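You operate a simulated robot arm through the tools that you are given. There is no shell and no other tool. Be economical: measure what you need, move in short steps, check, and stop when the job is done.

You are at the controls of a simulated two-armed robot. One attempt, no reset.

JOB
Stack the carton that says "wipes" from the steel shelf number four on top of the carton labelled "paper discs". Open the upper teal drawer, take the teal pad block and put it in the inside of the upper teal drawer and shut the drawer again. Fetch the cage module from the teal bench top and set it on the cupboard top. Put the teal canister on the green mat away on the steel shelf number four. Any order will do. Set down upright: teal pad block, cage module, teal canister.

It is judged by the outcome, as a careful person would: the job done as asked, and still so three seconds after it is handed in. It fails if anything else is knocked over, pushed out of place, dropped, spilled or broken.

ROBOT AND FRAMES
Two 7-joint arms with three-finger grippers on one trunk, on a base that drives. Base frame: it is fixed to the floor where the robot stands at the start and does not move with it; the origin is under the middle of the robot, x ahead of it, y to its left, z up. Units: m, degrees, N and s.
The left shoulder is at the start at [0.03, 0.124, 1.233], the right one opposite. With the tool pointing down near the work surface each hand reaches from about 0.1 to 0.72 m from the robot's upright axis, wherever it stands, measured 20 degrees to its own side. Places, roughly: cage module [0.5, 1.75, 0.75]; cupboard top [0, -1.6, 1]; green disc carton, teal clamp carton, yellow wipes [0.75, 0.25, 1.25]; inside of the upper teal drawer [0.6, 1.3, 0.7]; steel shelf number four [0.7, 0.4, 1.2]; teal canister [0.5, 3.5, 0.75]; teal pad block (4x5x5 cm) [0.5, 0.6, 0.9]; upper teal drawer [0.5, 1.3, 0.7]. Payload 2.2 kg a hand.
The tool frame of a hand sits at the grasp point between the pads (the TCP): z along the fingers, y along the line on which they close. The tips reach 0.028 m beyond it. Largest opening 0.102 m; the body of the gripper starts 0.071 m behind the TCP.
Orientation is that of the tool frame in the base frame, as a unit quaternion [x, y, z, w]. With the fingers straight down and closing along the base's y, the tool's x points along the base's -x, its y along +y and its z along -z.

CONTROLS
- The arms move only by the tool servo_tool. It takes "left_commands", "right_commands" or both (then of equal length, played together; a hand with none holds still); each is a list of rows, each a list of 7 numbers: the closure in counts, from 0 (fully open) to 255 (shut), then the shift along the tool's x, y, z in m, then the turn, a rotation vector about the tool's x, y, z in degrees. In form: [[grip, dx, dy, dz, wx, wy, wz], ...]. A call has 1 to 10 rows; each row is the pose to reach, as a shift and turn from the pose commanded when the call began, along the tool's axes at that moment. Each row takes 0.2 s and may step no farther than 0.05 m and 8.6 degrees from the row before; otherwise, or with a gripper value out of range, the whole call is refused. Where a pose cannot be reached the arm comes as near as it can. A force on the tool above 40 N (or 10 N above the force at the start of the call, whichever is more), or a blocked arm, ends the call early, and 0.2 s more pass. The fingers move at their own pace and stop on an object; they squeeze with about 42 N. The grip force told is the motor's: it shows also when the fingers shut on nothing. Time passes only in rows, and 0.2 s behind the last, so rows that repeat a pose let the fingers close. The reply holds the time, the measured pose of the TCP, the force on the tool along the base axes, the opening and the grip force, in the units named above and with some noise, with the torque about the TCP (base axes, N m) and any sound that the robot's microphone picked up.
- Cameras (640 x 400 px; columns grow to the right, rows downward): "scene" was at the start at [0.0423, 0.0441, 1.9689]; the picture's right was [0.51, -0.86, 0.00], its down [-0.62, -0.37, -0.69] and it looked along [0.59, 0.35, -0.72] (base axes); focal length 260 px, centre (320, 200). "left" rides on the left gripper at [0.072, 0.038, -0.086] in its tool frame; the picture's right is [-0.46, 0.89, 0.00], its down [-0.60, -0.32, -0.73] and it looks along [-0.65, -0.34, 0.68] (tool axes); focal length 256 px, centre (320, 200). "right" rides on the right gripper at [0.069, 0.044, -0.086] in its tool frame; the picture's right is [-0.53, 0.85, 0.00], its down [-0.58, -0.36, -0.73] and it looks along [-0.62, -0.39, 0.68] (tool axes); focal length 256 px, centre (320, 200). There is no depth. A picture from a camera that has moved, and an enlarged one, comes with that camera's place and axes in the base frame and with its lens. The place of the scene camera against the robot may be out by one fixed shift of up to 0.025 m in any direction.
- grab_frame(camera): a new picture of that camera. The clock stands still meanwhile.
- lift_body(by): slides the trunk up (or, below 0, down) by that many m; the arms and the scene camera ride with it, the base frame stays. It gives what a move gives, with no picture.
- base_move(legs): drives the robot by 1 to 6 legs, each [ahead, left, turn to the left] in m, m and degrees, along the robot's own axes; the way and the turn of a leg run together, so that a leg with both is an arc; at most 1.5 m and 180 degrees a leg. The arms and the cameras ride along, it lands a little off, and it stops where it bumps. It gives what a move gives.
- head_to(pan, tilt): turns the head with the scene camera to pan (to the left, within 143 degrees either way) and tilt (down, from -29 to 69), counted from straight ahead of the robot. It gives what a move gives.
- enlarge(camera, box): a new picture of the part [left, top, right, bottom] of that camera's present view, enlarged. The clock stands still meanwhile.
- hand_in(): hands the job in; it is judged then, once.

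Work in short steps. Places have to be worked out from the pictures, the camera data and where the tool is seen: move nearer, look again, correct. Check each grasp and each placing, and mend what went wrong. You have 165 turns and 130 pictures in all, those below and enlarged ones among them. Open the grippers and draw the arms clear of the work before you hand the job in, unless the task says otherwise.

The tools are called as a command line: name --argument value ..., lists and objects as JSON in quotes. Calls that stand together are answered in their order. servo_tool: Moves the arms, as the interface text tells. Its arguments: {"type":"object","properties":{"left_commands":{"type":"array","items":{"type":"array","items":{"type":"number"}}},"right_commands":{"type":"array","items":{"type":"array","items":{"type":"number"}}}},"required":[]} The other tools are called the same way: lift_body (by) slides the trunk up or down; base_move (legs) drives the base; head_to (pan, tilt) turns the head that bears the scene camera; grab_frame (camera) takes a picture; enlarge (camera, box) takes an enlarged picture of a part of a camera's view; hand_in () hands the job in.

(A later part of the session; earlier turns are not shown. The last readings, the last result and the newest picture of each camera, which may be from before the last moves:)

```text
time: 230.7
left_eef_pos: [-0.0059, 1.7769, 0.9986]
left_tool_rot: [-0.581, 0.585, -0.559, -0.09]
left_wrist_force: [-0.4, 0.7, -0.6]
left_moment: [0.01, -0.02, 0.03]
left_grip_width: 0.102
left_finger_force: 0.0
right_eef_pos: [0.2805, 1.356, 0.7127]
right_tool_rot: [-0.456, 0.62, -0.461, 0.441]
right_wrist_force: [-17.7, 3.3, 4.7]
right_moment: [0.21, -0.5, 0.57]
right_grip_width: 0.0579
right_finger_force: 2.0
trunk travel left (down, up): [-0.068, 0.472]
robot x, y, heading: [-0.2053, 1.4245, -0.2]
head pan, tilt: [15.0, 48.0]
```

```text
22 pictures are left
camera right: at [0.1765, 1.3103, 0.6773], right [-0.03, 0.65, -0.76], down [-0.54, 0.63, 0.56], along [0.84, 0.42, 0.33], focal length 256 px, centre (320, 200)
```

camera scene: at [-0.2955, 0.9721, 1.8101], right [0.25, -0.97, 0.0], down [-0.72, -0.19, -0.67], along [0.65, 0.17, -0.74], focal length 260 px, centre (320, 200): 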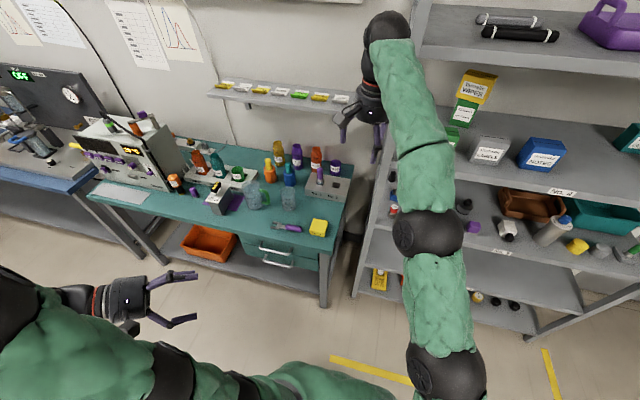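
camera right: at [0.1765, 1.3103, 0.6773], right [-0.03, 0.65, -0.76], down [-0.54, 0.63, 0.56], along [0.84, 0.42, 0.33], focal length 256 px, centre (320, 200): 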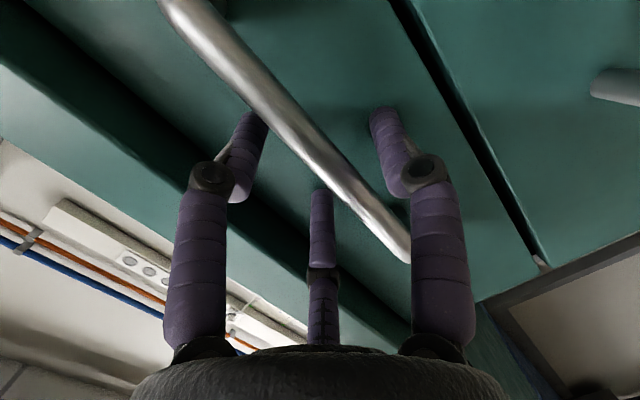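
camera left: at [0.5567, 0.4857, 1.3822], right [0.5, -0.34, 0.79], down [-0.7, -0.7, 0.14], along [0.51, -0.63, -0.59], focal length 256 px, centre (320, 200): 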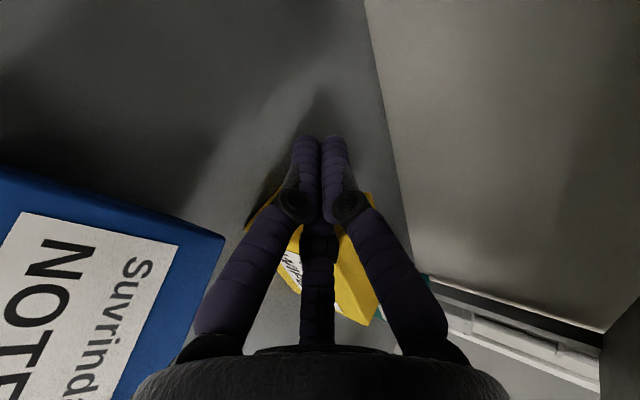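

The bar is between the fingers (tips touching the drawer front). I back off 5 mm, close, and pull by driving back.

servo_tool --right_commands '[[160, 0, 0, -0.006, 0, 0, 0], [220, 0, 0, -0.006, 0, 0, 0], [255, 0, 0, -0.006, 0, 0, 0], [255, 0, 0, -0.006, 0, 0, 0], [255, 0, 0, -0.006, 0, 0, 0]]'

base_move --legs '[[-0.2, 0, 0]]'

grab_frame --camera "scene"

```text
time: 231.6
left_eef_pos: [-0.003, 1.7774, 0.9981]
left_tool_rot: [-0.581, 0.585, -0.558, -0.092]
left_wrist_force: [-0.5, -0.2, 0.3]
left_moment: [0.01, -0.03, 0.02]
left_grip_width: 0.102
left_finger_force: 0.1
right_eef_pos: [0.2757, 1.3547, 0.7076]
right_tool_rot: [-0.461, 0.623, -0.458, 0.436]
right_wrist_force: [0.0, 0.8, -9.6]
right_moment: [-0.72, -0.08, -0.02]
right_grip_width: 0.0256
right_finger_force: 44.9
trunk travel left (down, up): [-0.068, 0.472]
robot x, y, heading: [-0.2024, 1.4278, -0.1]
head pan, tilt: [15.0, 48.0]
stopped in row 4 (right hand): the force on the tool passed its limit at 41 N (the readings are from after the stop); the commanded pose is now the measured one
```

```text
time: 233.2
left_eef_pos: [-0.2053, 1.777, 0.9975]
left_tool_rot: [-0.581, 0.586, -0.558, -0.092]
left_wrist_force: [0.0, 0.4, 0.3]
left_moment: [0.01, -0.02, 0.0]
left_grip_width: 0.1021
left_finger_force: 0.1
right_eef_pos: [0.0742, 1.3564, 0.7073]
right_tool_rot: [-0.46, 0.623, -0.459, 0.436]
right_wrist_force: [-1.9, 3.1, -24.8]
right_moment: [-1.14, -0.05, 0.51]
right_grip_width: 0.0253
right_finger_force: 45.3
trunk travel left (down, up): [-0.068, 0.472]
robot x, y, heading: [-0.4063, 1.4245, -0.3]
head pan, tilt: [15.0, 48.0]
```

```text
21 pictures are left
camera scene: at [-0.3538, 1.4483, 1.5598], right [0.25, -0.97, 0.0], down [-0.72, -0.19, -0.67], along [0.65, 0.17, -0.74], focal length 260 px, centre (320, 200)
```

scene: 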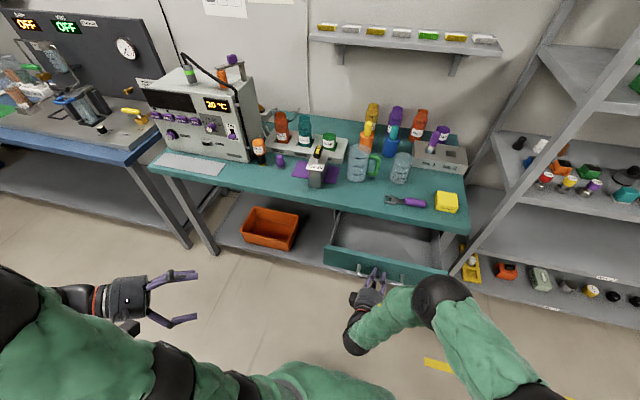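

The drawer is open ~20 cm and empty. I release, retreat, raise the trunk and return the right hand to a natural tool-down orientation.

servo_tool --right_commands '[[150, 0, 0, 0, 0, 0, 0], [60, 0, 0, 0, 0, 0, 0], [0, 0, 0, 0, 0, 0, 0], [0, 0, 0, -0.04, 0, 0, 0], [0, 0, 0, -0.08, 0, 0, 0]]'

lift_body --by 0.27

servo_tool --right_commands '[[0, 0, 0, 0, -8.5, 0, 0], [0, 0, 0, 0, -17, 0, 0], [0, 0, 0, 0, -25.5, 0, 0], [0, 0, 0, 0, -34, 0, 0], [0, 0, 0, 0, -42.5, 0, 0], [0, 0, 0, 0, -51, 0, 0], [0, 0, 0, 0, -59.5, 0, 0], [0, 0, 0, 0, -68, 0, 0], [0, 0, 0, 0, -76.5, 0, 0], [0, 0, 0, 0, -79, 0, 0]]'

servo_tool --right_commands '[[0, 0, 0, 0, 0, 0, 8.5], [0, 0, 0, 0, 0, 0, 17], [0, 0, 0, 0, 0, 0, 25.5], [0, 0, 0, 0, 0, 0, 34], [0, 0, 0, 0, 0, 0, 42.5], [0, 0, 0, 0, 0, 0, 51], [0, 0, 0, 0, 0, 0, 59.5], [0, 0, 0, 0, 0, 0, 68], [0, 0, 0, 0, 0, 0, 76.5], [0, 0, 0, 0, 0, 0, 82]]'

```text
time: 234.4
left_eef_pos: [-0.2047, 1.7781, 0.9985]
left_tool_rot: [-0.58, 0.586, -0.559, -0.092]
left_wrist_force: [0.2, -0.1, -0.5]
left_moment: [0.02, 0.0, 0.03]
left_grip_width: 0.102
left_finger_force: 0.0
right_eef_pos: [-0.0014, 1.3716, 0.7255]
right_tool_rot: [-0.454, 0.624, -0.459, 0.439]
right_wrist_force: [-0.2, 0.0, -0.6]
right_moment: [0.01, 0.0, -0.01]
right_grip_width: 0.1019
right_finger_force: 0.0
trunk travel left (down, up): [-0.068, 0.472]
robot x, y, heading: [-0.4045, 1.4247, -0.3]
head pan, tilt: [15.0, 48.0]
```

```text
time: 237.2
left_eef_pos: [-0.2054, 1.7778, 1.2681]
left_tool_rot: [-0.58, 0.586, -0.558, -0.093]
left_wrist_force: [0.6, -0.2, 0.3]
left_moment: [0.0, 0.02, 0.03]
left_grip_width: 0.1017
left_finger_force: 0.1
right_eef_pos: [-0.0007, 1.3724, 0.9955]
right_tool_rot: [-0.456, 0.624, -0.459, 0.439]
right_wrist_force: [0.6, -0.2, 0.3]
right_moment: [0.03, 0.03, 0.0]
right_grip_width: 0.1019
right_finger_force: 0.0
trunk travel left (down, up): [-0.338, 0.202]
robot x, y, heading: [-0.4051, 1.4284, -0.4]
head pan, tilt: [15.0, 48.0]
```

```text
time: 239.3
left_eef_pos: [-0.2058, 1.7774, 1.2686]
left_tool_rot: [-0.58, 0.586, -0.558, -0.092]
left_wrist_force: [-0.3, -0.8, 0.0]
left_moment: [-0.03, -0.04, 0.01]
left_grip_width: 0.1019
left_finger_force: 0.1
right_eef_pos: [-0.0056, 1.3703, 0.9924]
right_tool_rot: [-0.631, 0.773, 0.043, 0.044]
right_wrist_force: [0.6, -0.6, 0.3]
right_moment: [0.01, -0.01, 0.0]
right_grip_width: 0.1019
right_finger_force: 0.0
trunk travel left (down, up): [-0.338, 0.202]
robot x, y, heading: [-0.4046, 1.4247, -0.4]
head pan, tilt: [15.0, 48.0]
```

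```text
time: 241.6
left_eef_pos: [-0.205, 1.7787, 1.268]
left_tool_rot: [-0.58, 0.586, -0.558, -0.093]
left_wrist_force: [-0.2, 0.3, 1.0]
left_moment: [0.02, -0.01, -0.01]
left_grip_width: 0.1021
left_finger_force: 0.1
right_eef_pos: [-0.0039, 1.371, 0.9924]
right_tool_rot: [0.031, 0.998, 0.061, 0.005]
right_wrist_force: [0.4, -0.3, -0.4]
right_moment: [0.02, 0.0, 0.01]
right_grip_width: 0.102
right_finger_force: 0.0
trunk travel left (down, up): [-0.338, 0.202]
robot x, y, heading: [-0.4083, 1.4246, -0.4]
head pan, tilt: [15.0, 48.0]
```

Natural orientation restored. I pitch the tool 30° forward, drive to the shelf-3 cube, and look with the hand camera.

servo_tool --right_commands '[[0, 0, 0, 0, 3.5, -7.5, 0], [0, 0, 0, 0, 7, -15, 0], [0, 0, 0, 0, 7, -23, 0], [0, 0, 0, 0, 7, -30, 0]]'

lift_body --by 0.08

base_move --legs '[[0, -0.804, 0], [0.39, 0, 0]]'

grab_frame --camera "right"

```text
time: 242.6
left_eef_pos: [-0.2048, 1.7777, 1.2667]
left_tool_rot: [-0.58, 0.586, -0.558, -0.093]
left_wrist_force: [0.2, -1.0, 0.1]
left_moment: [0.01, 0.01, -0.03]
left_grip_width: 0.1021
left_finger_force: 0.0
right_eef_pos: [-0.0036, 1.3725, 0.9936]
right_tool_rot: [0.045, 0.964, -0.009, 0.261]
right_wrist_force: [0.6, -0.5, 0.2]
right_moment: [-0.01, 0.01, 0.03]
right_grip_width: 0.1019
right_finger_force: 0.1
trunk travel left (down, up): [-0.338, 0.202]
robot x, y, heading: [-0.4048, 1.4241, -0.2]
head pan, tilt: [15.0, 48.0]
```

```text
time: 243.7
left_eef_pos: [-0.2047, 1.778, 1.3477]
left_tool_rot: [-0.58, 0.586, -0.558, -0.093]
left_wrist_force: [0.0, 0.5, 0.4]
left_moment: [0.01, 0.04, -0.01]
left_grip_width: 0.1018
left_finger_force: 0.0
right_eef_pos: [-0.0028, 1.371, 1.0723]
right_tool_rot: [0.045, 0.965, -0.009, 0.26]
right_wrist_force: [-0.2, 0.4, -0.4]
right_moment: [0.03, -0.01, 0.04]
right_grip_width: 0.1022
right_finger_force: 0.1
trunk travel left (down, up): [-0.418, 0.122]
robot x, y, heading: [-0.4032, 1.4224, 0.0]
head pan, tilt: [15.0, 48.0]
```

```text
time: 250.0
left_eef_pos: [0.1859, 0.9882, 1.3486]
left_tool_rot: [-0.582, 0.584, -0.558, -0.091]
left_wrist_force: [0.6, 0.2, 0.3]
left_moment: [-0.02, 0.02, 0.0]
left_grip_width: 0.1019
left_finger_force: 0.1
right_eef_pos: [0.3895, 0.583, 1.0733]
right_tool_rot: [0.044, 0.965, -0.009, 0.26]
right_wrist_force: [0.3, 0.3, 0.0]
right_moment: [0.05, 0.01, 0.02]
right_grip_width: 0.1022
right_finger_force: 0.1
trunk travel left (down, up): [-0.418, 0.122]
robot x, y, heading: [-0.0116, 0.6348, -0.0]
head pan, tilt: [15.0, 48.0]
```

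```text
20 pictures are left
camera right: at [0.2904, 0.6352, 1.1128], right [0.53, 0.8, 0.27], down [0.1, -0.38, 0.92], along [0.84, -0.46, -0.28], focal length 256 px, centre (320, 200)
```

right: 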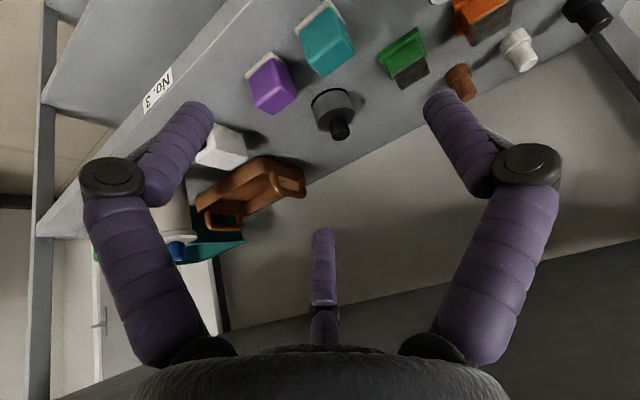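

The teal cube is in view. I enlarge it to measure.

enlarge --camera "right" --box '[240, 0, 440, 125]'

```text
3.20 times, centred on (340, 62) of right
camera zoom: at [0.2904, 0.6352, 1.1128], right [0.53, 0.8, 0.27], down [0.1, -0.38, 0.92], along [0.84, -0.46, -0.28], focal length 819 px, centre (256, 640)
```

zoom: 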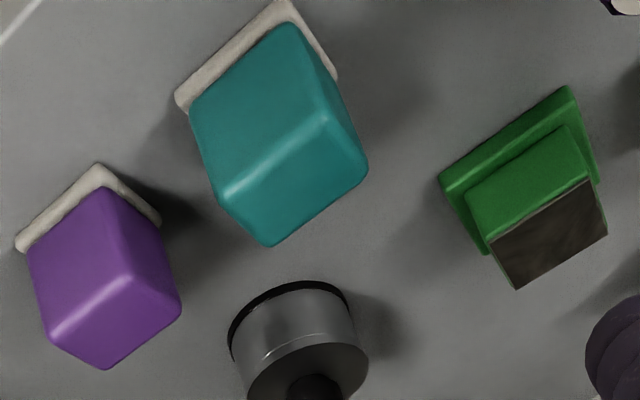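

Block: front x≈0.487, y 0.557–0.600, top ≈0.912 (shelf 3 ≈0.862). I roll −32.5° so two fingers take its sides, pre-shape, and descend to just short of it.

servo_tool --right_commands '[[45, -0.007, 0.002, 0.02, 0, 0, -8.2], [45, -0.014, 0.004, 0.05, 0, 0, -16.4], [45, -0.0212, 0.0062, 0.085, 0, 0, -24.5], [45, -0.0212, 0.0062, 0.115, 0, 0, -32.5]]'

grab_frame --camera "right"

```text
time: 251.0
left_eef_pos: [0.1876, 0.9875, 1.3469]
left_tool_rot: [-0.582, 0.584, -0.558, -0.091]
left_wrist_force: [0.3, 0.9, -0.1]
left_moment: [0.05, 0.0, -0.04]
left_grip_width: 0.1019
left_finger_force: 0.1
right_eef_pos: [0.4686, 0.582, 0.9819]
right_tool_rot: [-0.229, 0.938, -0.081, 0.248]
right_wrist_force: [0.3, 0.2, 0.0]
right_moment: [0.0, 0.02, -0.01]
right_grip_width: 0.0841
right_finger_force: 0.0
trunk travel left (down, up): [-0.418, 0.122]
robot x, y, heading: [-0.0072, 0.6375, 0.0]
head pan, tilt: [15.0, 48.0]
```

```text
18 pictures are left
camera right: at [0.3541, 0.5909, 1.0157], right [0.08, 1.0, 0.0], down [0.22, -0.02, 0.98], along [0.97, -0.08, -0.22], focal length 256 px, centre (320, 200)
```

right: 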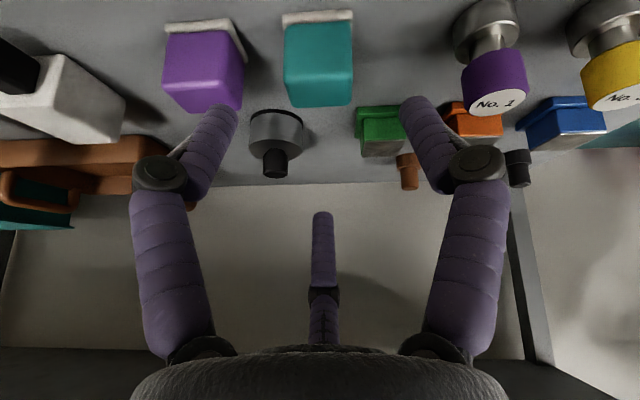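

View confirms y 0.5575–0.600; purple's near face ≈0.533. I pre-close more (to fit the gap), go in, close and lift.

servo_tool --right_commands '[[85, 0.0, 0.0055, 0.01, 0, 0, 0], [85, 0.0, 0.0055, 0.03, 0, 0, 0], [85, 0.0005, 0.0055, 0.06, 0, 0, 0], [85, 0.001, 0.0055, 0.0883, 0, 0, 0], [255, 0.001, 0.0055, 0.0883, 0, 0, 0], [255, 0.001, 0.0055, 0.0883, 0, 0, 0], [255, 0.001, 0.0055, 0.0883, 0, 0, 0]]'

grab_frame --camera "right"

```text
time: 252.6
left_eef_pos: [0.1868, 0.9875, 1.3482]
left_tool_rot: [-0.581, 0.585, -0.558, -0.091]
left_wrist_force: [-0.6, -0.4, -0.3]
left_moment: [0.01, 0.0, 0.02]
left_grip_width: 0.1018
left_finger_force: 0.0
right_eef_pos: [0.5083, 0.5838, 0.9053]
right_tool_rot: [-0.228, 0.938, -0.081, 0.248]
right_wrist_force: [0.1, -0.1, -0.6]
right_moment: [0.02, 0.0, -0.01]
right_grip_width: 0.0507
right_finger_force: 41.9
trunk travel left (down, up): [-0.418, 0.122]
robot x, y, heading: [-0.0105, 0.6376, 0.2]
head pan, tilt: [15.0, 48.0]
```

```text
17 pictures are left
camera right: at [0.3931, 0.5928, 0.9391], right [0.08, 1.0, 0.0], down [0.22, -0.02, 0.98], along [0.97, -0.08, -0.22], focal length 256 px, centre (320, 200)
```

right: 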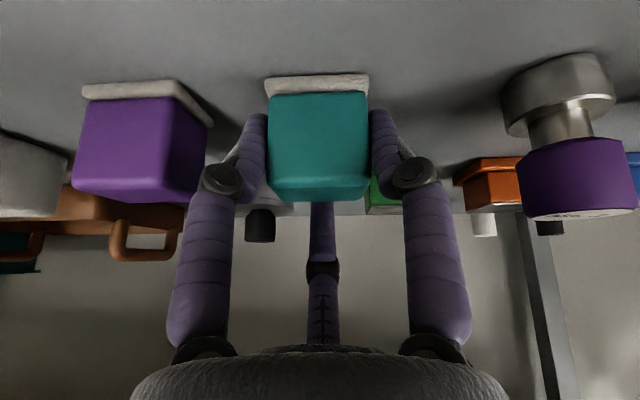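

Gripped on both sides. I withdraw along the approach axis and drive back.

servo_tool --right_commands '[[255, 0, 0, -0.03, 0, 0, 0], [255, 0, 0, -0.07, 0, 0, 0], [255, 0, 0, -0.11, 0, 0, 0], [255, 0, 0, -0.15, 0, 0, 0]]'

base_move --legs '[[-0.37, 0, 0], [0, 0.72, 0]]'

grab_frame --camera "scene"

```text
time: 253.6
left_eef_pos: [0.1841, 0.9879, 1.3485]
left_tool_rot: [-0.582, 0.584, -0.559, -0.091]
left_wrist_force: [-0.1, 0.3, 0.5]
left_moment: [0.04, -0.02, 0.03]
left_grip_width: 0.1023
left_finger_force: 0.1
right_eef_pos: [0.4327, 0.5884, 1.0341]
right_tool_rot: [-0.229, 0.938, -0.081, 0.248]
right_wrist_force: [-0.1, 0.5, -0.5]
right_moment: [0.01, -0.04, -0.01]
right_grip_width: 0.0507
right_finger_force: 42.1
trunk travel left (down, up): [-0.418, 0.122]
robot x, y, heading: [-0.0134, 0.636, 0.2]
head pan, tilt: [15.0, 48.0]
```

```text
time: 259.5
left_eef_pos: [-0.185, 1.7096, 1.3472]
left_tool_rot: [-0.583, 0.584, -0.559, -0.09]
left_wrist_force: [-0.2, 0.7, -0.3]
left_moment: [0.02, 0.03, 0.0]
left_grip_width: 0.1021
left_finger_force: 0.0
right_eef_pos: [0.0648, 1.3117, 1.0339]
right_tool_rot: [-0.231, 0.937, -0.08, 0.248]
right_wrist_force: [0.6, 0.2, -0.7]
right_moment: [-0.01, 0.01, 0.02]
right_grip_width: 0.0503
right_finger_force: 42.5
trunk travel left (down, up): [-0.418, 0.122]
robot x, y, heading: [-0.3827, 1.3577, 0.4]
head pan, tilt: [15.0, 48.0]
```

```text
16 pictures are left
camera scene: at [-0.3319, 1.3789, 1.91], right [0.26, -0.96, 0.0], down [-0.72, -0.2, -0.67], along [0.65, 0.18, -0.74], focal length 260 px, centre (320, 200)
```

scene: 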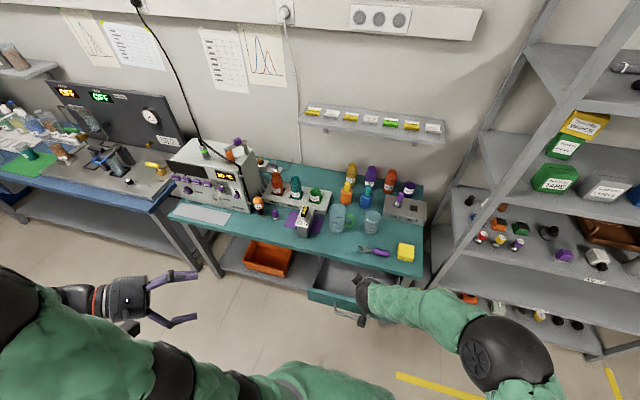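

I zoom on the open drawer to measure where to set the block.

enlarge --camera "scene" --box '[270, 220, 430, 340]'

```text
3.33 times, centred on (350, 280) of scene
camera zoom: at [-0.3319, 1.3789, 1.91], right [0.26, -0.96, 0.0], down [-0.72, -0.2, -0.67], along [0.65, 0.18, -0.74], focal length 865 px, centre (220, -67)
```

zoom: 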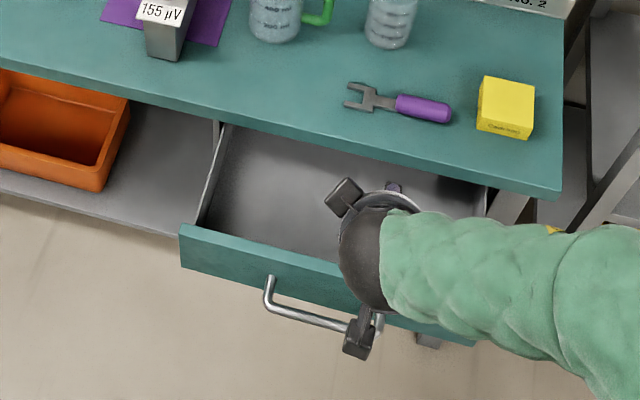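

I'll set it at about (0.25,1.36). I make the tool 15° more vertical (the block will right itself), move over the drawer and lower the trunk.

servo_tool --right_commands '[[255, 0, 0, 0, -4, 6.3, 0], [255, 0, 0, 0, -8.1, 12.6, 0]]'

base_move --legs '[[0.187, 0.048, 0]]'

lift_body --by -0.27

grab_frame --camera "right"

```text
time: 260.1
left_eef_pos: [-0.1841, 1.7101, 1.3475]
left_tool_rot: [0.583, -0.583, 0.558, 0.09]
left_wrist_force: [0.4, 0.1, 0.4]
left_moment: [-0.03, 0.0, 0.01]
left_grip_width: 0.1018
left_finger_force: 0.1
right_eef_pos: [0.0641, 1.3103, 1.0338]
right_tool_rot: [-0.239, 0.962, -0.039, 0.125]
right_wrist_force: [0.3, 0.0, -0.7]
right_moment: [0.0, 0.01, 0.02]
right_grip_width: 0.0506
right_finger_force: 41.9
trunk travel left (down, up): [-0.418, 0.122]
robot x, y, heading: [-0.3807, 1.3566, 0.6]
head pan, tilt: [15.0, 48.0]
```

```text
time: 261.7
left_eef_pos: [0.0026, 1.7566, 1.349]
left_tool_rot: [0.583, -0.583, 0.559, 0.089]
left_wrist_force: [0.1, 0.1, 1.1]
left_moment: [-0.03, 0.06, -0.01]
left_grip_width: 0.102
left_finger_force: 0.1
right_eef_pos: [0.2506, 1.3572, 1.0328]
right_tool_rot: [-0.236, 0.963, -0.039, 0.126]
right_wrist_force: [1.2, 0.2, -0.4]
right_moment: [-0.02, 0.04, -0.02]
right_grip_width: 0.0505
right_finger_force: 41.9
trunk travel left (down, up): [-0.418, 0.122]
robot x, y, heading: [-0.1945, 1.4019, 0.1]
head pan, tilt: [15.0, 48.0]
```

```text
time: 263.8
left_eef_pos: [0.0027, 1.7563, 1.118]
left_tool_rot: [0.583, -0.583, 0.559, 0.09]
left_wrist_force: [0.1, 0.3, -0.1]
left_moment: [-0.02, 0.01, -0.05]
left_grip_width: 0.1019
left_finger_force: 0.1
right_eef_pos: [0.2639, 1.3567, 0.8142]
right_tool_rot: [-0.232, 0.962, -0.041, 0.14]
right_wrist_force: [-0.1, -2.0, 6.9]
right_moment: [-0.04, -0.25, -0.02]
right_grip_width: 0.0548
right_finger_force: 42.1
trunk travel left (down, up): [-0.189, 0.351]
robot x, y, heading: [-0.1951, 1.4054, 0.1]
head pan, tilt: [15.0, 48.0]
stopped: the force on the tool passed its limit at 61 N (the readings are from after the stop); the commanded pose is now the measured one
```

```text
14 pictures are left
camera right: at [0.16, 1.3651, 0.8735], right [0.09, 1.0, 0.01], down [0.44, -0.05, 0.9], along [0.89, -0.07, -0.44], focal length 256 px, centre (320, 200)
```

right: 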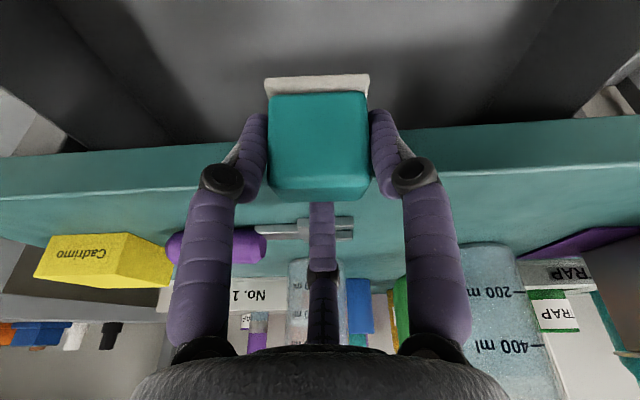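

The front finger met the bench edge (bench top is ~0.79 and its edge nearer than thought). I raise, back off 5 cm, and check.

lift_body --by 0.05

base_move --legs '[[-0.052, 0, 0]]'

grab_frame --camera "right"

```text
time: 264.7
left_eef_pos: [0.0018, 1.7564, 1.1685]
left_tool_rot: [-0.583, 0.584, -0.558, -0.09]
left_wrist_force: [0.1, -0.9, 0.3]
left_moment: [0.01, 0.01, 0.04]
left_grip_width: 0.1018
left_finger_force: 0.1
right_eef_pos: [0.2609, 1.357, 0.8633]
right_tool_rot: [-0.234, 0.961, -0.04, 0.139]
right_wrist_force: [-0.9, -0.5, -1.1]
right_moment: [-0.02, -0.01, -0.01]
right_grip_width: 0.0508
right_finger_force: 42.3
trunk travel left (down, up): [-0.239, 0.301]
robot x, y, heading: [-0.1952, 1.4028, 0.3]
head pan, tilt: [15.0, 48.0]
```

```text
time: 265.6
left_eef_pos: [-0.0522, 1.7563, 1.1687]
left_tool_rot: [-0.581, 0.584, -0.559, -0.091]
left_wrist_force: [-1.3, -0.9, 0.8]
left_moment: [0.01, -0.01, 0.03]
left_grip_width: 0.1022
left_finger_force: 0.1
right_eef_pos: [0.2095, 1.3564, 0.865]
right_tool_rot: [-0.234, 0.961, -0.04, 0.14]
right_wrist_force: [-0.8, -0.2, -1.0]
right_moment: [0.01, -0.01, 0.0]
right_grip_width: 0.0507
right_finger_force: 42.2
trunk travel left (down, up): [-0.239, 0.301]
robot x, y, heading: [-0.2471, 1.3997, 0.6]
head pan, tilt: [15.0, 48.0]
```

```text
13 pictures are left
camera right: at [0.1048, 1.3653, 0.924], right [0.08, 1.0, 0.01], down [0.44, -0.05, 0.9], along [0.89, -0.07, -0.44], focal length 256 px, centre (320, 200)
```

right: 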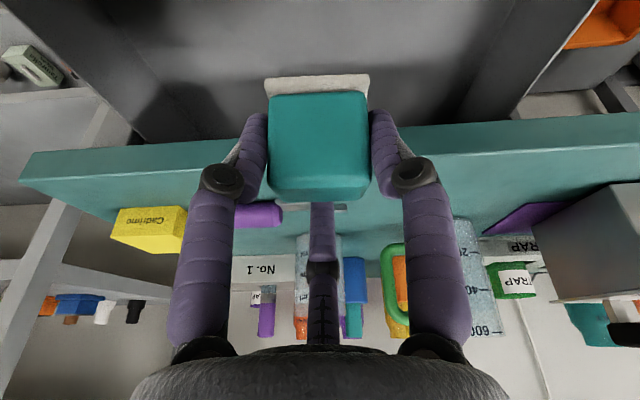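

Clear now. I tilt 6° more upright (camera clearance over the drawer front) and lower the trunk to z≈0.735.

servo_tool --right_commands '[[255, 0, 0, 0, -3.2, 5.1, 0]]'

base_move --legs '[[0.012, 0, 0]]'

lift_body --by -0.13

servo_tool --right_commands '[[255, 0, 0, 0.005, 0, 0, 0], [255, 0, 0, 0.01, 0, 0, 0], [255, 0, 0, 0.015, 0, 0, 0]]'

```text
time: 266.0
left_eef_pos: [-0.0494, 1.7565, 1.1686]
left_tool_rot: [-0.583, 0.583, -0.559, -0.091]
left_wrist_force: [-0.1, 0.8, -0.5]
left_moment: [-0.01, -0.01, 0.0]
left_grip_width: 0.102
left_finger_force: 0.0
right_eef_pos: [0.2111, 1.3571, 0.8626]
right_tool_rot: [-0.236, 0.967, -0.023, 0.09]
right_wrist_force: [0.5, -0.2, -0.4]
right_moment: [0.02, -0.01, -0.03]
right_grip_width: 0.0506
right_finger_force: 42.1
trunk travel left (down, up): [-0.239, 0.301]
robot x, y, heading: [-0.2462, 1.4044, -0.1]
head pan, tilt: [15.0, 48.0]
```

```text
time: 266.8
left_eef_pos: [-0.0377, 1.7561, 1.1691]
left_tool_rot: [-0.583, 0.584, -0.558, -0.09]
left_wrist_force: [-0.6, 0.2, -0.3]
left_moment: [-0.01, 0.05, -0.02]
left_grip_width: 0.102
left_finger_force: 0.1
right_eef_pos: [0.2217, 1.3575, 0.8639]
right_tool_rot: [-0.236, 0.967, -0.024, 0.089]
right_wrist_force: [0.3, 0.3, -0.5]
right_moment: [0.02, 0.0, 0.02]
right_grip_width: 0.0511
right_finger_force: 41.8
trunk travel left (down, up): [-0.239, 0.301]
robot x, y, heading: [-0.2391, 1.4022, 0.1]
head pan, tilt: [15.0, 48.0]
```

```text
time: 268.4
left_eef_pos: [-0.0394, 1.7559, 1.0383]
left_tool_rot: [-0.582, 0.584, -0.558, -0.091]
left_wrist_force: [-0.3, 0.0, -0.3]
left_moment: [0.03, 0.0, -0.03]
left_grip_width: 0.102
left_finger_force: 0.0
right_eef_pos: [0.2218, 1.3577, 0.7341]
right_tool_rot: [-0.236, 0.967, -0.024, 0.09]
right_wrist_force: [0.2, -0.9, 0.0]
right_moment: [0.0, 0.01, 0.0]
right_grip_width: 0.0508
right_finger_force: 41.9
trunk travel left (down, up): [-0.109, 0.431]
robot x, y, heading: [-0.2355, 1.4007, 0.1]
head pan, tilt: [15.0, 48.0]
```

```text
time: 269.2
left_eef_pos: [-0.0384, 1.7555, 1.0379]
left_tool_rot: [-0.583, 0.584, -0.558, -0.09]
left_wrist_force: [0.6, -0.6, -0.4]
left_moment: [-0.01, 0.01, 0.02]
left_grip_width: 0.1019
left_finger_force: 0.1
right_eef_pos: [0.2258, 1.3574, 0.7199]
right_tool_rot: [-0.236, 0.967, -0.023, 0.089]
right_wrist_force: [0.2, 0.2, 0.0]
right_moment: [-0.01, 0.01, 0.01]
right_grip_width: 0.0509
right_finger_force: 41.8
trunk travel left (down, up): [-0.109, 0.431]
robot x, y, heading: [-0.2372, 1.4, 0.3]
head pan, tilt: [15.0, 48.0]
```

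No contact yet at 0.72; continue down slowly.

servo_tool --right_commands '[[255, 0, 0, 0.005, 0, 0, 0], [255, 0, 0, 0.01, 0, 0, 0]]'

servo_tool --right_commands '[[255, 0, 0, 0.005, 0, 0, 0]]'

servo_tool --right_commands '[[255, 0, 0, 0.005, 0, 0, 0]]'

grab_frame --camera "right"

```text
time: 269.8
left_eef_pos: [-0.039, 1.7559, 1.0378]
left_tool_rot: [-0.583, 0.583, -0.558, -0.09]
left_wrist_force: [-0.2, -0.2, -0.1]
left_moment: [0.0, 0.0, 0.0]
left_grip_width: 0.102
left_finger_force: 0.1
right_eef_pos: [0.2261, 1.3574, 0.7102]
right_tool_rot: [-0.236, 0.967, -0.024, 0.089]
right_wrist_force: [-0.8, -0.6, -0.2]
right_moment: [0.02, 0.0, 0.03]
right_grip_width: 0.0507
right_finger_force: 41.9
trunk travel left (down, up): [-0.109, 0.431]
robot x, y, heading: [-0.2377, 1.4027, 0.1]
head pan, tilt: [15.0, 48.0]
```

```text
time: 270.2
left_eef_pos: [-0.0391, 1.7573, 1.0373]
left_tool_rot: [-0.583, 0.583, -0.558, -0.09]
left_wrist_force: [-0.7, 0.7, 0.2]
left_moment: [0.03, 0.02, -0.02]
left_grip_width: 0.1021
left_finger_force: 0.1
right_eef_pos: [0.2285, 1.357, 0.7041]
right_tool_rot: [-0.236, 0.967, -0.023, 0.091]
right_wrist_force: [-0.1, -0.2, -0.8]
right_moment: [-0.04, 0.03, -0.02]
right_grip_width: 0.0508
right_finger_force: 41.2
trunk travel left (down, up): [-0.109, 0.431]
robot x, y, heading: [-0.2391, 1.4049, 0.1]
head pan, tilt: [15.0, 48.0]
```

```text
time: 270.6
left_eef_pos: [-0.0385, 1.7569, 1.0381]
left_tool_rot: [-0.583, 0.583, -0.559, -0.09]
left_wrist_force: [-0.4, 0.5, -0.4]
left_moment: [-0.05, 0.01, -0.01]
left_grip_width: 0.1018
left_finger_force: 0.1
right_eef_pos: [0.2305, 1.3572, 0.7019]
right_tool_rot: [-0.235, 0.967, -0.024, 0.092]
right_wrist_force: [0.1, -1.2, 11.3]
right_moment: [-0.24, -0.1, 0.01]
right_grip_width: 0.0508
right_finger_force: 41.9
trunk travel left (down, up): [-0.109, 0.431]
robot x, y, heading: [-0.2388, 1.4004, 0.1]
head pan, tilt: [15.0, 48.0]
```

```text
12 pictures are left
camera right: at [0.1325, 1.3651, 0.7712], right [0.08, 1.0, 0.01], down [0.53, -0.06, 0.85], along [0.84, -0.06, -0.53], focal length 256 px, centre (320, 200)
```

right: 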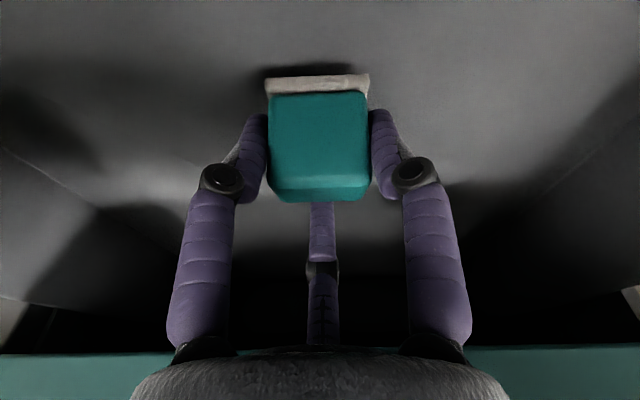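

Contact with the drawer floor. I open slowly so the block settles, then lift out.

servo_tool --right_commands '[[200, 0, 0, 0, 0, 0, 0], [150, 0, 0, 0, 0, 0, 0], [110, 0, 0, 0, 0, 0, 0], [70, 0, 0, 0, 0, 0, 0], [30, 0, 0, 0, 0, 0, 0], [0, 0, 0, 0, 0, 0, 0], [0, 0, 0, -0.04, 0, 0, 0], [0, 0, 0, -0.08, 0, 0, 0]]'

lift_body --by 0.1

grab_frame --camera "right"

```text
time: 272.4
left_eef_pos: [-0.0401, 1.7558, 1.0378]
left_tool_rot: [0.583, -0.583, 0.559, 0.089]
left_wrist_force: [1.0, -0.1, 0.1]
left_moment: [-0.05, -0.04, 0.02]
left_grip_width: 0.1021
left_finger_force: 0.0
right_eef_pos: [0.211, 1.3565, 0.777]
right_tool_rot: [-0.236, 0.967, -0.024, 0.089]
right_wrist_force: [0.2, 0.1, 0.1]
right_moment: [0.0, 0.0, -0.02]
right_grip_width: 0.1021
right_finger_force: 0.1
trunk travel left (down, up): [-0.109, 0.431]
robot x, y, heading: [-0.2361, 1.4028, 0.2]
head pan, tilt: [15.0, 48.0]
```

```text
time: 273.7
left_eef_pos: [-0.0384, 1.7571, 1.1388]
left_tool_rot: [-0.583, 0.583, -0.558, -0.089]
left_wrist_force: [-0.3, 0.6, 0.7]
left_moment: [0.0, -0.01, -0.01]
left_grip_width: 0.1019
left_finger_force: 0.0
right_eef_pos: [0.2113, 1.3567, 0.8766]
right_tool_rot: [-0.235, 0.967, -0.024, 0.089]
right_wrist_force: [0.0, 0.1, -0.1]
right_moment: [-0.03, 0.01, -0.02]
right_grip_width: 0.102
right_finger_force: 0.1
trunk travel left (down, up): [-0.209, 0.331]
robot x, y, heading: [-0.2378, 1.4022, 0.3]
head pan, tilt: [15.0, 48.0]
```

```text
11 pictures are left
camera right: at [0.1148, 1.3644, 0.9465], right [0.08, 1.0, 0.01], down [0.53, -0.06, 0.84], along [0.84, -0.06, -0.54], focal length 256 px, centre (320, 200)
```

right: 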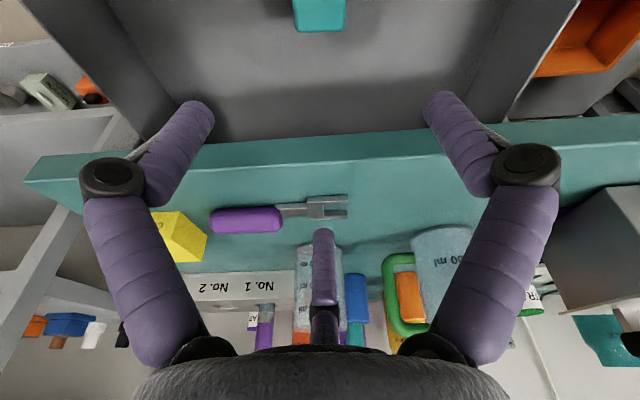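

The block stands upright in the drawer. I make a fist, pitch it forward, and push the drawer front shut by driving ahead.

base_move --legs '[[-0.2, 0, 0]]'

servo_tool --right_commands '[[255, 0, 0, 0, 4.4, -7, 0], [255, 0, 0, 0, 9, -14, 0], [255, 0, 0, 0, 13.4, -21.1, 0]]'

lift_body --by -0.12

base_move --legs '[[0.265, 0, 0]]'

grab_frame --camera "scene"

```text
time: 275.3
left_eef_pos: [-0.2419, 1.7546, 1.1383]
left_tool_rot: [-0.582, 0.584, -0.559, -0.091]
left_wrist_force: [0.1, -0.1, 0.4]
left_moment: [-0.02, -0.01, 0.01]
left_grip_width: 0.1018
left_finger_force: 0.1
right_eef_pos: [0.0087, 1.3567, 0.8764]
right_tool_rot: [-0.235, 0.967, -0.024, 0.09]
right_wrist_force: [0.1, 0.1, 0.8]
right_moment: [0.01, 0.0, -0.03]
right_grip_width: 0.1018
right_finger_force: 0.1
trunk travel left (down, up): [-0.209, 0.331]
robot x, y, heading: [-0.4362, 1.4026, 0.0]
head pan, tilt: [15.0, 48.0]
```

```text
time: 276.1
left_eef_pos: [-0.2419, 1.7563, 1.1373]
left_tool_rot: [-0.582, 0.584, -0.558, -0.09]
left_wrist_force: [-0.1, 0.2, 0.3]
left_moment: [0.01, 0.01, -0.01]
left_grip_width: 0.1018
left_finger_force: 0.1
right_eef_pos: [0.0093, 1.3561, 0.8777]
right_tool_rot: [-0.224, 0.925, -0.092, 0.292]
right_wrist_force: [0.0, 1.0, 0.3]
right_moment: [0.05, 0.07, 0.01]
right_grip_width: 0.0021
right_finger_force: 31.5
trunk travel left (down, up): [-0.209, 0.331]
robot x, y, heading: [-0.4369, 1.3986, 0.4]
head pan, tilt: [15.0, 48.0]
```

```text
time: 277.6
left_eef_pos: [-0.2416, 1.7556, 1.0183]
left_tool_rot: [-0.582, 0.583, -0.559, -0.09]
left_wrist_force: [-0.2, 0.1, -0.2]
left_moment: [0.04, -0.01, 0.03]
left_grip_width: 0.1019
left_finger_force: 0.1
right_eef_pos: [0.0098, 1.3568, 0.7567]
right_tool_rot: [-0.223, 0.926, -0.093, 0.292]
right_wrist_force: [0.6, -1.0, 0.2]
right_moment: [-0.01, -0.01, 0.0]
right_grip_width: 0.0023
right_finger_force: 31.7
trunk travel left (down, up): [-0.089, 0.451]
robot x, y, heading: [-0.4404, 1.4032, 0.4]
head pan, tilt: [15.0, 48.0]
```

```text
time: 279.5
left_eef_pos: [0.0162, 1.7573, 1.018]
left_tool_rot: [0.584, -0.582, 0.559, 0.089]
left_wrist_force: [0.1, 1.2, -0.1]
left_moment: [-0.01, 0.02, 0.03]
left_grip_width: 0.1022
left_finger_force: 0.1
right_eef_pos: [0.2697, 1.3576, 0.7568]
right_tool_rot: [-0.225, 0.926, -0.091, 0.291]
right_wrist_force: [0.8, 0.1, -0.1]
right_moment: [-0.05, 0.0, 0.04]
right_grip_width: 0.0021
right_finger_force: 31.6
trunk travel left (down, up): [-0.089, 0.451]
robot x, y, heading: [-0.1791, 1.4044, 0.3]
head pan, tilt: [15.0, 48.0]
```

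```text
10 pictures are left
camera scene: at [-0.1291, 1.4263, 1.5801], right [0.26, -0.96, 0.0], down [-0.72, -0.2, -0.67], along [0.64, 0.18, -0.74], focal length 260 px, centre (320, 200)
```

scene: 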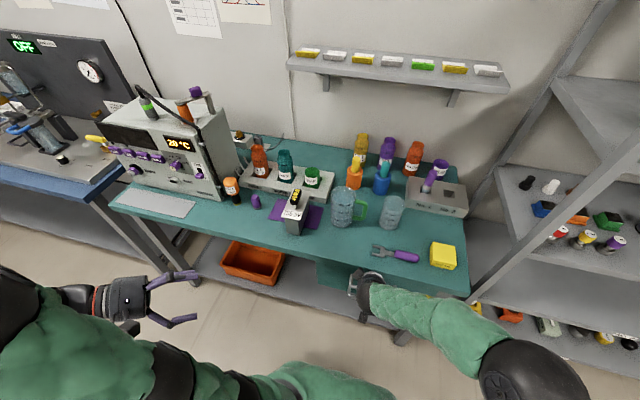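

The drawer is nearly shut. I push the last few centimetres and check with the hand camera.

base_move --legs '[[0.035, 0, 0]]'

enlarge --camera "scene" --box '[250, 200, 450, 330]'

```text
time: 280.3
left_eef_pos: [0.0333, 1.7558, 1.0184]
left_tool_rot: [0.583, -0.583, 0.559, 0.09]
left_wrist_force: [-0.6, -0.1, -0.2]
left_moment: [-0.02, -0.06, 0.01]
left_grip_width: 0.1018
left_finger_force: 0.2
right_eef_pos: [0.2766, 1.359, 0.7493]
right_tool_rot: [-0.228, 0.928, -0.091, 0.282]
right_wrist_force: [-1.8, 1.2, -2.4]
right_moment: [-0.01, 0.04, -0.01]
right_grip_width: 0.0021
right_finger_force: 31.8
trunk travel left (down, up): [-0.089, 0.451]
robot x, y, heading: [-0.1603, 1.404, 0.5]
head pan, tilt: [15.0, 48.0]
stopped in leg 1: the force on the tool passed its limit at 57 N (the readings are from after the stop); the commanded pose is now the measured one
```

```text
3.08 times, centred on (350, 265) of scene
camera zoom: at [-0.1139, 1.4264, 1.5802], right [0.26, -0.96, 0.0], down [-0.72, -0.2, -0.67], along [0.65, 0.18, -0.74], focal length 799 px, centre (228, 0)
```

zoom: 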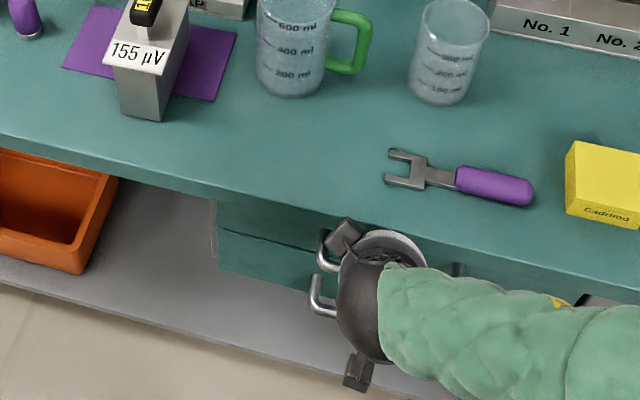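

The drawer is shut. Next the cage module (grey box "155 µV" with handle, at about (0.41,1.655), top ≈0.89). I back off, raise, restore a vertical natural orientation and go above it.

base_move --legs '[[-0.15, 0, 0]]'

lift_body --by 0.27

servo_tool --right_commands '[[0, 0, 0, 0, -4.6, 7.2, 0], [0, 0, 0, 0, -9.1, 14.3, 0], [0, 0, 0, 0, -13.7, 21.5, 0], [0, 0, 0, 0, -18, 28.3, 0]]'

servo_tool --right_commands '[[0, 0, 0, 0, 0, 0, 8.1], [0, 0, 0, 0, 0, 0, 16.2], [0, 0, 0, 0, 0, 0, 24.3], [0, 0, 0, 0, 0, 0, 30]]'

```text
time: 281.7
left_eef_pos: [-0.1178, 1.7566, 1.0181]
left_tool_rot: [0.583, -0.582, 0.559, 0.09]
left_wrist_force: [-0.4, -0.1, 0.7]
left_moment: [0.01, 0.03, -0.01]
left_grip_width: 0.1019
left_finger_force: 0.2
right_eef_pos: [0.1249, 1.3577, 0.7494]
right_tool_rot: [-0.227, 0.927, -0.091, 0.283]
right_wrist_force: [0.3, 0.2, 0.6]
right_moment: [0.01, 0.0, -0.01]
right_grip_width: 0.0022
right_finger_force: 32.0
trunk travel left (down, up): [-0.089, 0.451]
robot x, y, heading: [-0.3126, 1.4022, 0.4]
head pan, tilt: [15.0, 48.0]
```

```text
time: 284.4
left_eef_pos: [-0.1165, 1.7568, 1.2884]
left_tool_rot: [0.583, -0.582, 0.559, 0.09]
left_wrist_force: [0.7, 0.6, 0.2]
left_moment: [0.06, -0.03, -0.01]
left_grip_width: 0.102
left_finger_force: 0.1
right_eef_pos: [0.1266, 1.358, 1.0192]
right_tool_rot: [-0.228, 0.927, -0.09, 0.283]
right_wrist_force: [-0.3, 0.2, -0.4]
right_moment: [-0.01, 0.02, -0.01]
right_grip_width: 0.0022
right_finger_force: 31.9
trunk travel left (down, up): [-0.359, 0.181]
robot x, y, heading: [-0.3156, 1.3981, 0.6]
head pan, tilt: [15.0, 48.0]
```

```text
time: 285.4
left_eef_pos: [-0.1157, 1.755, 1.288]
left_tool_rot: [0.583, -0.583, 0.559, 0.09]
left_wrist_force: [-0.4, 0.6, -0.2]
left_moment: [0.02, -0.03, 0.0]
left_grip_width: 0.1021
left_finger_force: 0.1
right_eef_pos: [0.1264, 1.3575, 1.0187]
right_tool_rot: [-0.239, 0.971, 0.002, 0.008]
right_wrist_force: [0.5, 0.8, -0.6]
right_moment: [0.0, 0.01, 0.01]
right_grip_width: 0.1019
right_finger_force: 0.0
trunk travel left (down, up): [-0.359, 0.181]
robot x, y, heading: [-0.3091, 1.4051, 0.1]
head pan, tilt: [15.0, 48.0]
```

```text
time: 286.4
left_eef_pos: [-0.1175, 1.7567, 1.2884]
left_tool_rot: [0.583, -0.583, 0.559, 0.091]
left_wrist_force: [-0.4, 0.1, 0.0]
left_moment: [-0.03, 0.0, -0.03]
left_grip_width: 0.1021
left_finger_force: 0.0
right_eef_pos: [0.1264, 1.3563, 1.0186]
right_tool_rot: [0.021, 1.0, 0.003, 0.009]
right_wrist_force: [1.1, 0.2, 1.1]
right_moment: [0.0, 0.0, -0.01]
right_grip_width: 0.102
right_finger_force: 0.1
trunk travel left (down, up): [-0.359, 0.181]
robot x, y, heading: [-0.3092, 1.4009, 0.1]
head pan, tilt: [15.0, 48.0]
```

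I drive left and extend the arm over the box, then look through the hand camera.

base_move --legs '[[0, 0.33, 0], [0.07, 0, 0]]'

servo_tool --right_commands '[[0, -0.045, -0.008, 0, 0, 0, 0], [0, -0.09, -0.016, 0, 0, 0, 0], [0, -0.135, -0.024, 0, 0, 0, 0], [0, -0.175, -0.03, 0, 0, 0, 0]]'

grab_frame --camera "right"

```text
time: 289.2
left_eef_pos: [-0.0447, 2.0798, 1.2886]
left_tool_rot: [-0.583, 0.583, -0.558, -0.091]
left_wrist_force: [0.5, -0.1, 0.4]
left_moment: [-0.02, 0.05, -0.01]
left_grip_width: 0.1021
left_finger_force: 0.0
right_eef_pos: [0.1982, 1.68, 1.02]
right_tool_rot: [0.021, 1.0, 0.004, 0.008]
right_wrist_force: [0.6, 1.1, -0.1]
right_moment: [-0.04, 0.05, 0.0]
right_grip_width: 0.1018
right_finger_force: 0.1
trunk travel left (down, up): [-0.359, 0.181]
robot x, y, heading: [-0.2411, 1.7284, -0.1]
head pan, tilt: [15.0, 48.0]
```

```text
time: 290.2
left_eef_pos: [-0.0463, 2.0805, 1.2882]
left_tool_rot: [0.583, -0.582, 0.559, 0.091]
left_wrist_force: [1.2, -0.8, 0.4]
left_moment: [0.0, 0.04, -0.02]
left_grip_width: 0.102
left_finger_force: 0.1
right_eef_pos: [0.3713, 1.6452, 1.0204]
right_tool_rot: [0.021, 1.0, 0.004, 0.008]
right_wrist_force: [0.7, -0.4, -0.5]
right_moment: [0.0, 0.04, 0.0]
right_grip_width: 0.1021
right_finger_force: 0.1
trunk travel left (down, up): [-0.359, 0.181]
robot x, y, heading: [-0.2421, 1.7236, 0.2]
head pan, tilt: [15.0, 48.0]
```

```text
8 pictures are left
camera right: at [0.3012, 1.6911, 1.1066], right [0.57, 0.82, 0.01], down [0.55, -0.39, 0.74], along [0.61, -0.41, -0.68], focal length 256 px, centre (320, 200)
```

right: 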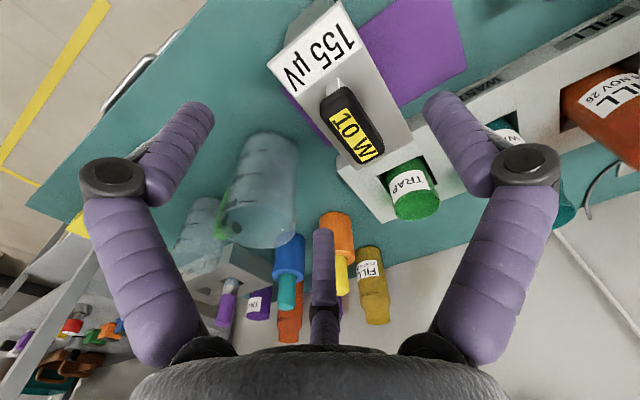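

Box top spans x 0.341–0.466, y 1.615–1.685 with a plug on top. I roll +27.5° so one finger takes its front and two its sides, descend, and close.

servo_tool --right_commands '[[0, -0.006, 0.003, 0.03, 0, 0, 7], [0, -0.012, 0.005, 0.065, 0, 0, 14], [0, -0.012, 0.005, 0.1, 0, 0, 21], [0, -0.012, 0.005, 0.13, 0, 0, 27.5], [0, -0.012, 0.005, 0.145, 0, 0, 27.5]]'

servo_tool --right_commands '[[100, 0, 0, 0, 0, 0, 0], [255, 0, 0, 0, 0, 0, 0], [255, 0, 0, 0, 0, 0, 0], [255, 0, 0, 0, 0, 0, 0]]'

grab_frame --camera "right"

```text
time: 291.4
left_eef_pos: [-0.046, 2.08, 1.2882]
left_tool_rot: [-0.583, 0.583, -0.559, -0.091]
left_wrist_force: [0.3, -0.3, 0.7]
left_moment: [-0.01, -0.01, 0.02]
left_grip_width: 0.1019
left_finger_force: 0.0
right_eef_pos: [0.3838, 1.6499, 0.8777]
right_tool_rot: [0.259, 0.966, 0.007, 0.008]
right_wrist_force: [-0.5, -0.2, 0.4]
right_moment: [0.02, 0.01, -0.02]
right_grip_width: 0.1019
right_finger_force: 0.0
trunk travel left (down, up): [-0.359, 0.181]
robot x, y, heading: [-0.2404, 1.7241, 0.4]
head pan, tilt: [15.0, 48.0]
```

```text
time: 292.4
left_eef_pos: [-0.0471, 2.0814, 1.2874]
left_tool_rot: [0.583, -0.583, 0.559, 0.091]
left_wrist_force: [0.6, -0.2, -0.5]
left_moment: [0.0, -0.02, -0.03]
left_grip_width: 0.1022
left_finger_force: 0.1
right_eef_pos: [0.3835, 1.6495, 0.8771]
right_tool_rot: [0.257, 0.966, 0.006, 0.008]
right_wrist_force: [-3.4, 2.3, 1.7]
right_moment: [0.08, -0.14, 0.18]
right_grip_width: 0.0761
right_finger_force: 41.8
trunk travel left (down, up): [-0.359, 0.181]
robot x, y, heading: [-0.2458, 1.7281, 0.2]
head pan, tilt: [15.0, 48.0]
```

```text
7 pictures are left
camera right: at [0.3423, 1.7223, 0.964], right [0.88, 0.47, 0.02], down [0.3, -0.61, 0.73], along [0.35, -0.64, -0.68], focal length 256 px, centre (320, 200)
```

right: 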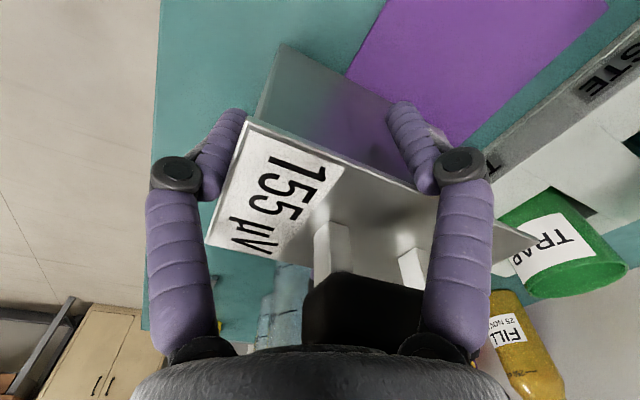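

Gripped (0.076). I lift it well up, back off, and drive toward the cupboard on the right side, then look.

lift_body --by 0.17

servo_tool --right_commands '[[255, 0, 0, -0.04, 0, 0, 0], [255, 0.03, 0, -0.08, 0, 0, 0], [255, 0.07, 0, -0.11, 0, 0, 0], [255, 0.11, 0, -0.12, 0, 0, 0]]'

base_move --legs '[[-0.25, 0, 0], [0, -1.3, 0], [0, -1.0, 0], [0, 0, -90]]'

head_to --pan 0 --tilt 35

grab_frame --camera "scene"

```text
time: 294.3
left_eef_pos: [-0.0474, 2.0803, 1.4575]
left_tool_rot: [0.583, -0.582, 0.559, 0.091]
left_wrist_force: [0.3, 0.3, 0.2]
left_moment: [-0.03, -0.02, 0.0]
left_grip_width: 0.1019
left_finger_force: 0.1
right_eef_pos: [0.3831, 1.6496, 1.0469]
right_tool_rot: [0.258, 0.966, 0.006, 0.007]
right_wrist_force: [0.3, 0.7, -4.5]
right_moment: [0.03, 0.12, -0.01]
right_grip_width: 0.0759
right_finger_force: 42.1
trunk travel left (down, up): [-0.529, 0.011]
robot x, y, heading: [-0.2449, 1.7279, 0.2]
head pan, tilt: [15.0, 48.0]
```

```text
time: 295.3
left_eef_pos: [-0.0471, 2.08, 1.4574]
left_tool_rot: [-0.582, 0.583, -0.559, -0.09]
left_wrist_force: [-0.2, 0.9, 0.1]
left_moment: [-0.02, 0.0, 0.0]
left_grip_width: 0.102
left_finger_force: 0.1
right_eef_pos: [0.2853, 1.7027, 1.1696]
right_tool_rot: [0.259, 0.966, 0.006, 0.009]
right_wrist_force: [-0.1, 0.7, -4.1]
right_moment: [-0.04, 0.1, -0.03]
right_grip_width: 0.0762
right_finger_force: 42.1
trunk travel left (down, up): [-0.529, 0.011]
robot x, y, heading: [-0.2458, 1.7284, 0.1]
head pan, tilt: [15.0, 48.0]
```

```text
time: 311.9
left_eef_pos: [-0.0952, -0.7804, 1.4571]
left_tool_rot: [-0.01, 0.824, -0.336, -0.456]
left_wrist_force: [-0.3, 0.2, 0.3]
left_moment: [0.02, 0.02, 0.0]
left_grip_width: 0.102
left_finger_force: 0.2
right_eef_pos: [-0.4649, -1.1206, 1.1689]
right_tool_rot: [0.86, 0.51, -0.002, 0.01]
right_wrist_force: [-0.5, -0.1, -3.5]
right_moment: [0.1, 0.02, 0.01]
right_grip_width: 0.0768
right_finger_force: 42.5
trunk travel left (down, up): [-0.529, 0.011]
robot x, y, heading: [-0.4525, -0.5916, -88.3]
head pan, tilt: [15.0, 48.0]
```

```text
time: 312.7
left_eef_pos: [-0.0953, -0.7798, 1.4575]
left_tool_rot: [-0.008, 0.824, -0.336, -0.456]
left_wrist_force: [-0.1, 0.1, 0.0]
left_moment: [-0.01, -0.01, 0.01]
left_grip_width: 0.1019
left_finger_force: 0.0
right_eef_pos: [-0.4667, -1.1203, 1.1677]
right_tool_rot: [0.861, 0.509, -0.001, 0.009]
right_wrist_force: [-0.2, -0.5, -4.0]
right_moment: [0.12, 0.02, 0.01]
right_grip_width: 0.0768
right_finger_force: 41.9
trunk travel left (down, up): [-0.529, 0.011]
robot x, y, heading: [-0.454, -0.5892, -88.5]
head pan, tilt: [0.0, 35.0]
```

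```text
6 pictures are left
camera scene: at [-0.4494, -0.6455, 2.0391], right [-1.0, -0.03, 0.0], down [-0.01, 0.57, -0.82], along [0.02, -0.82, -0.57], focal length 260 px, centre (320, 200)
```

scene: 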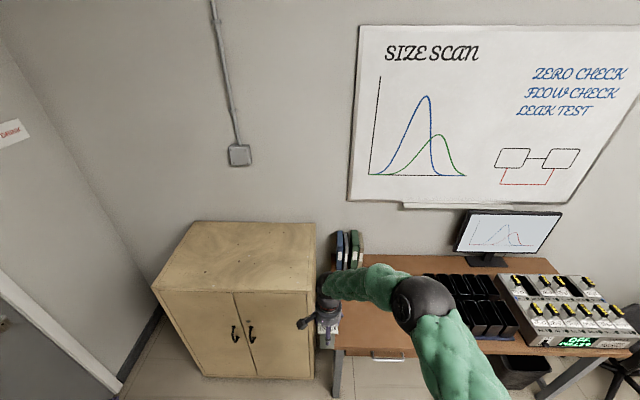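

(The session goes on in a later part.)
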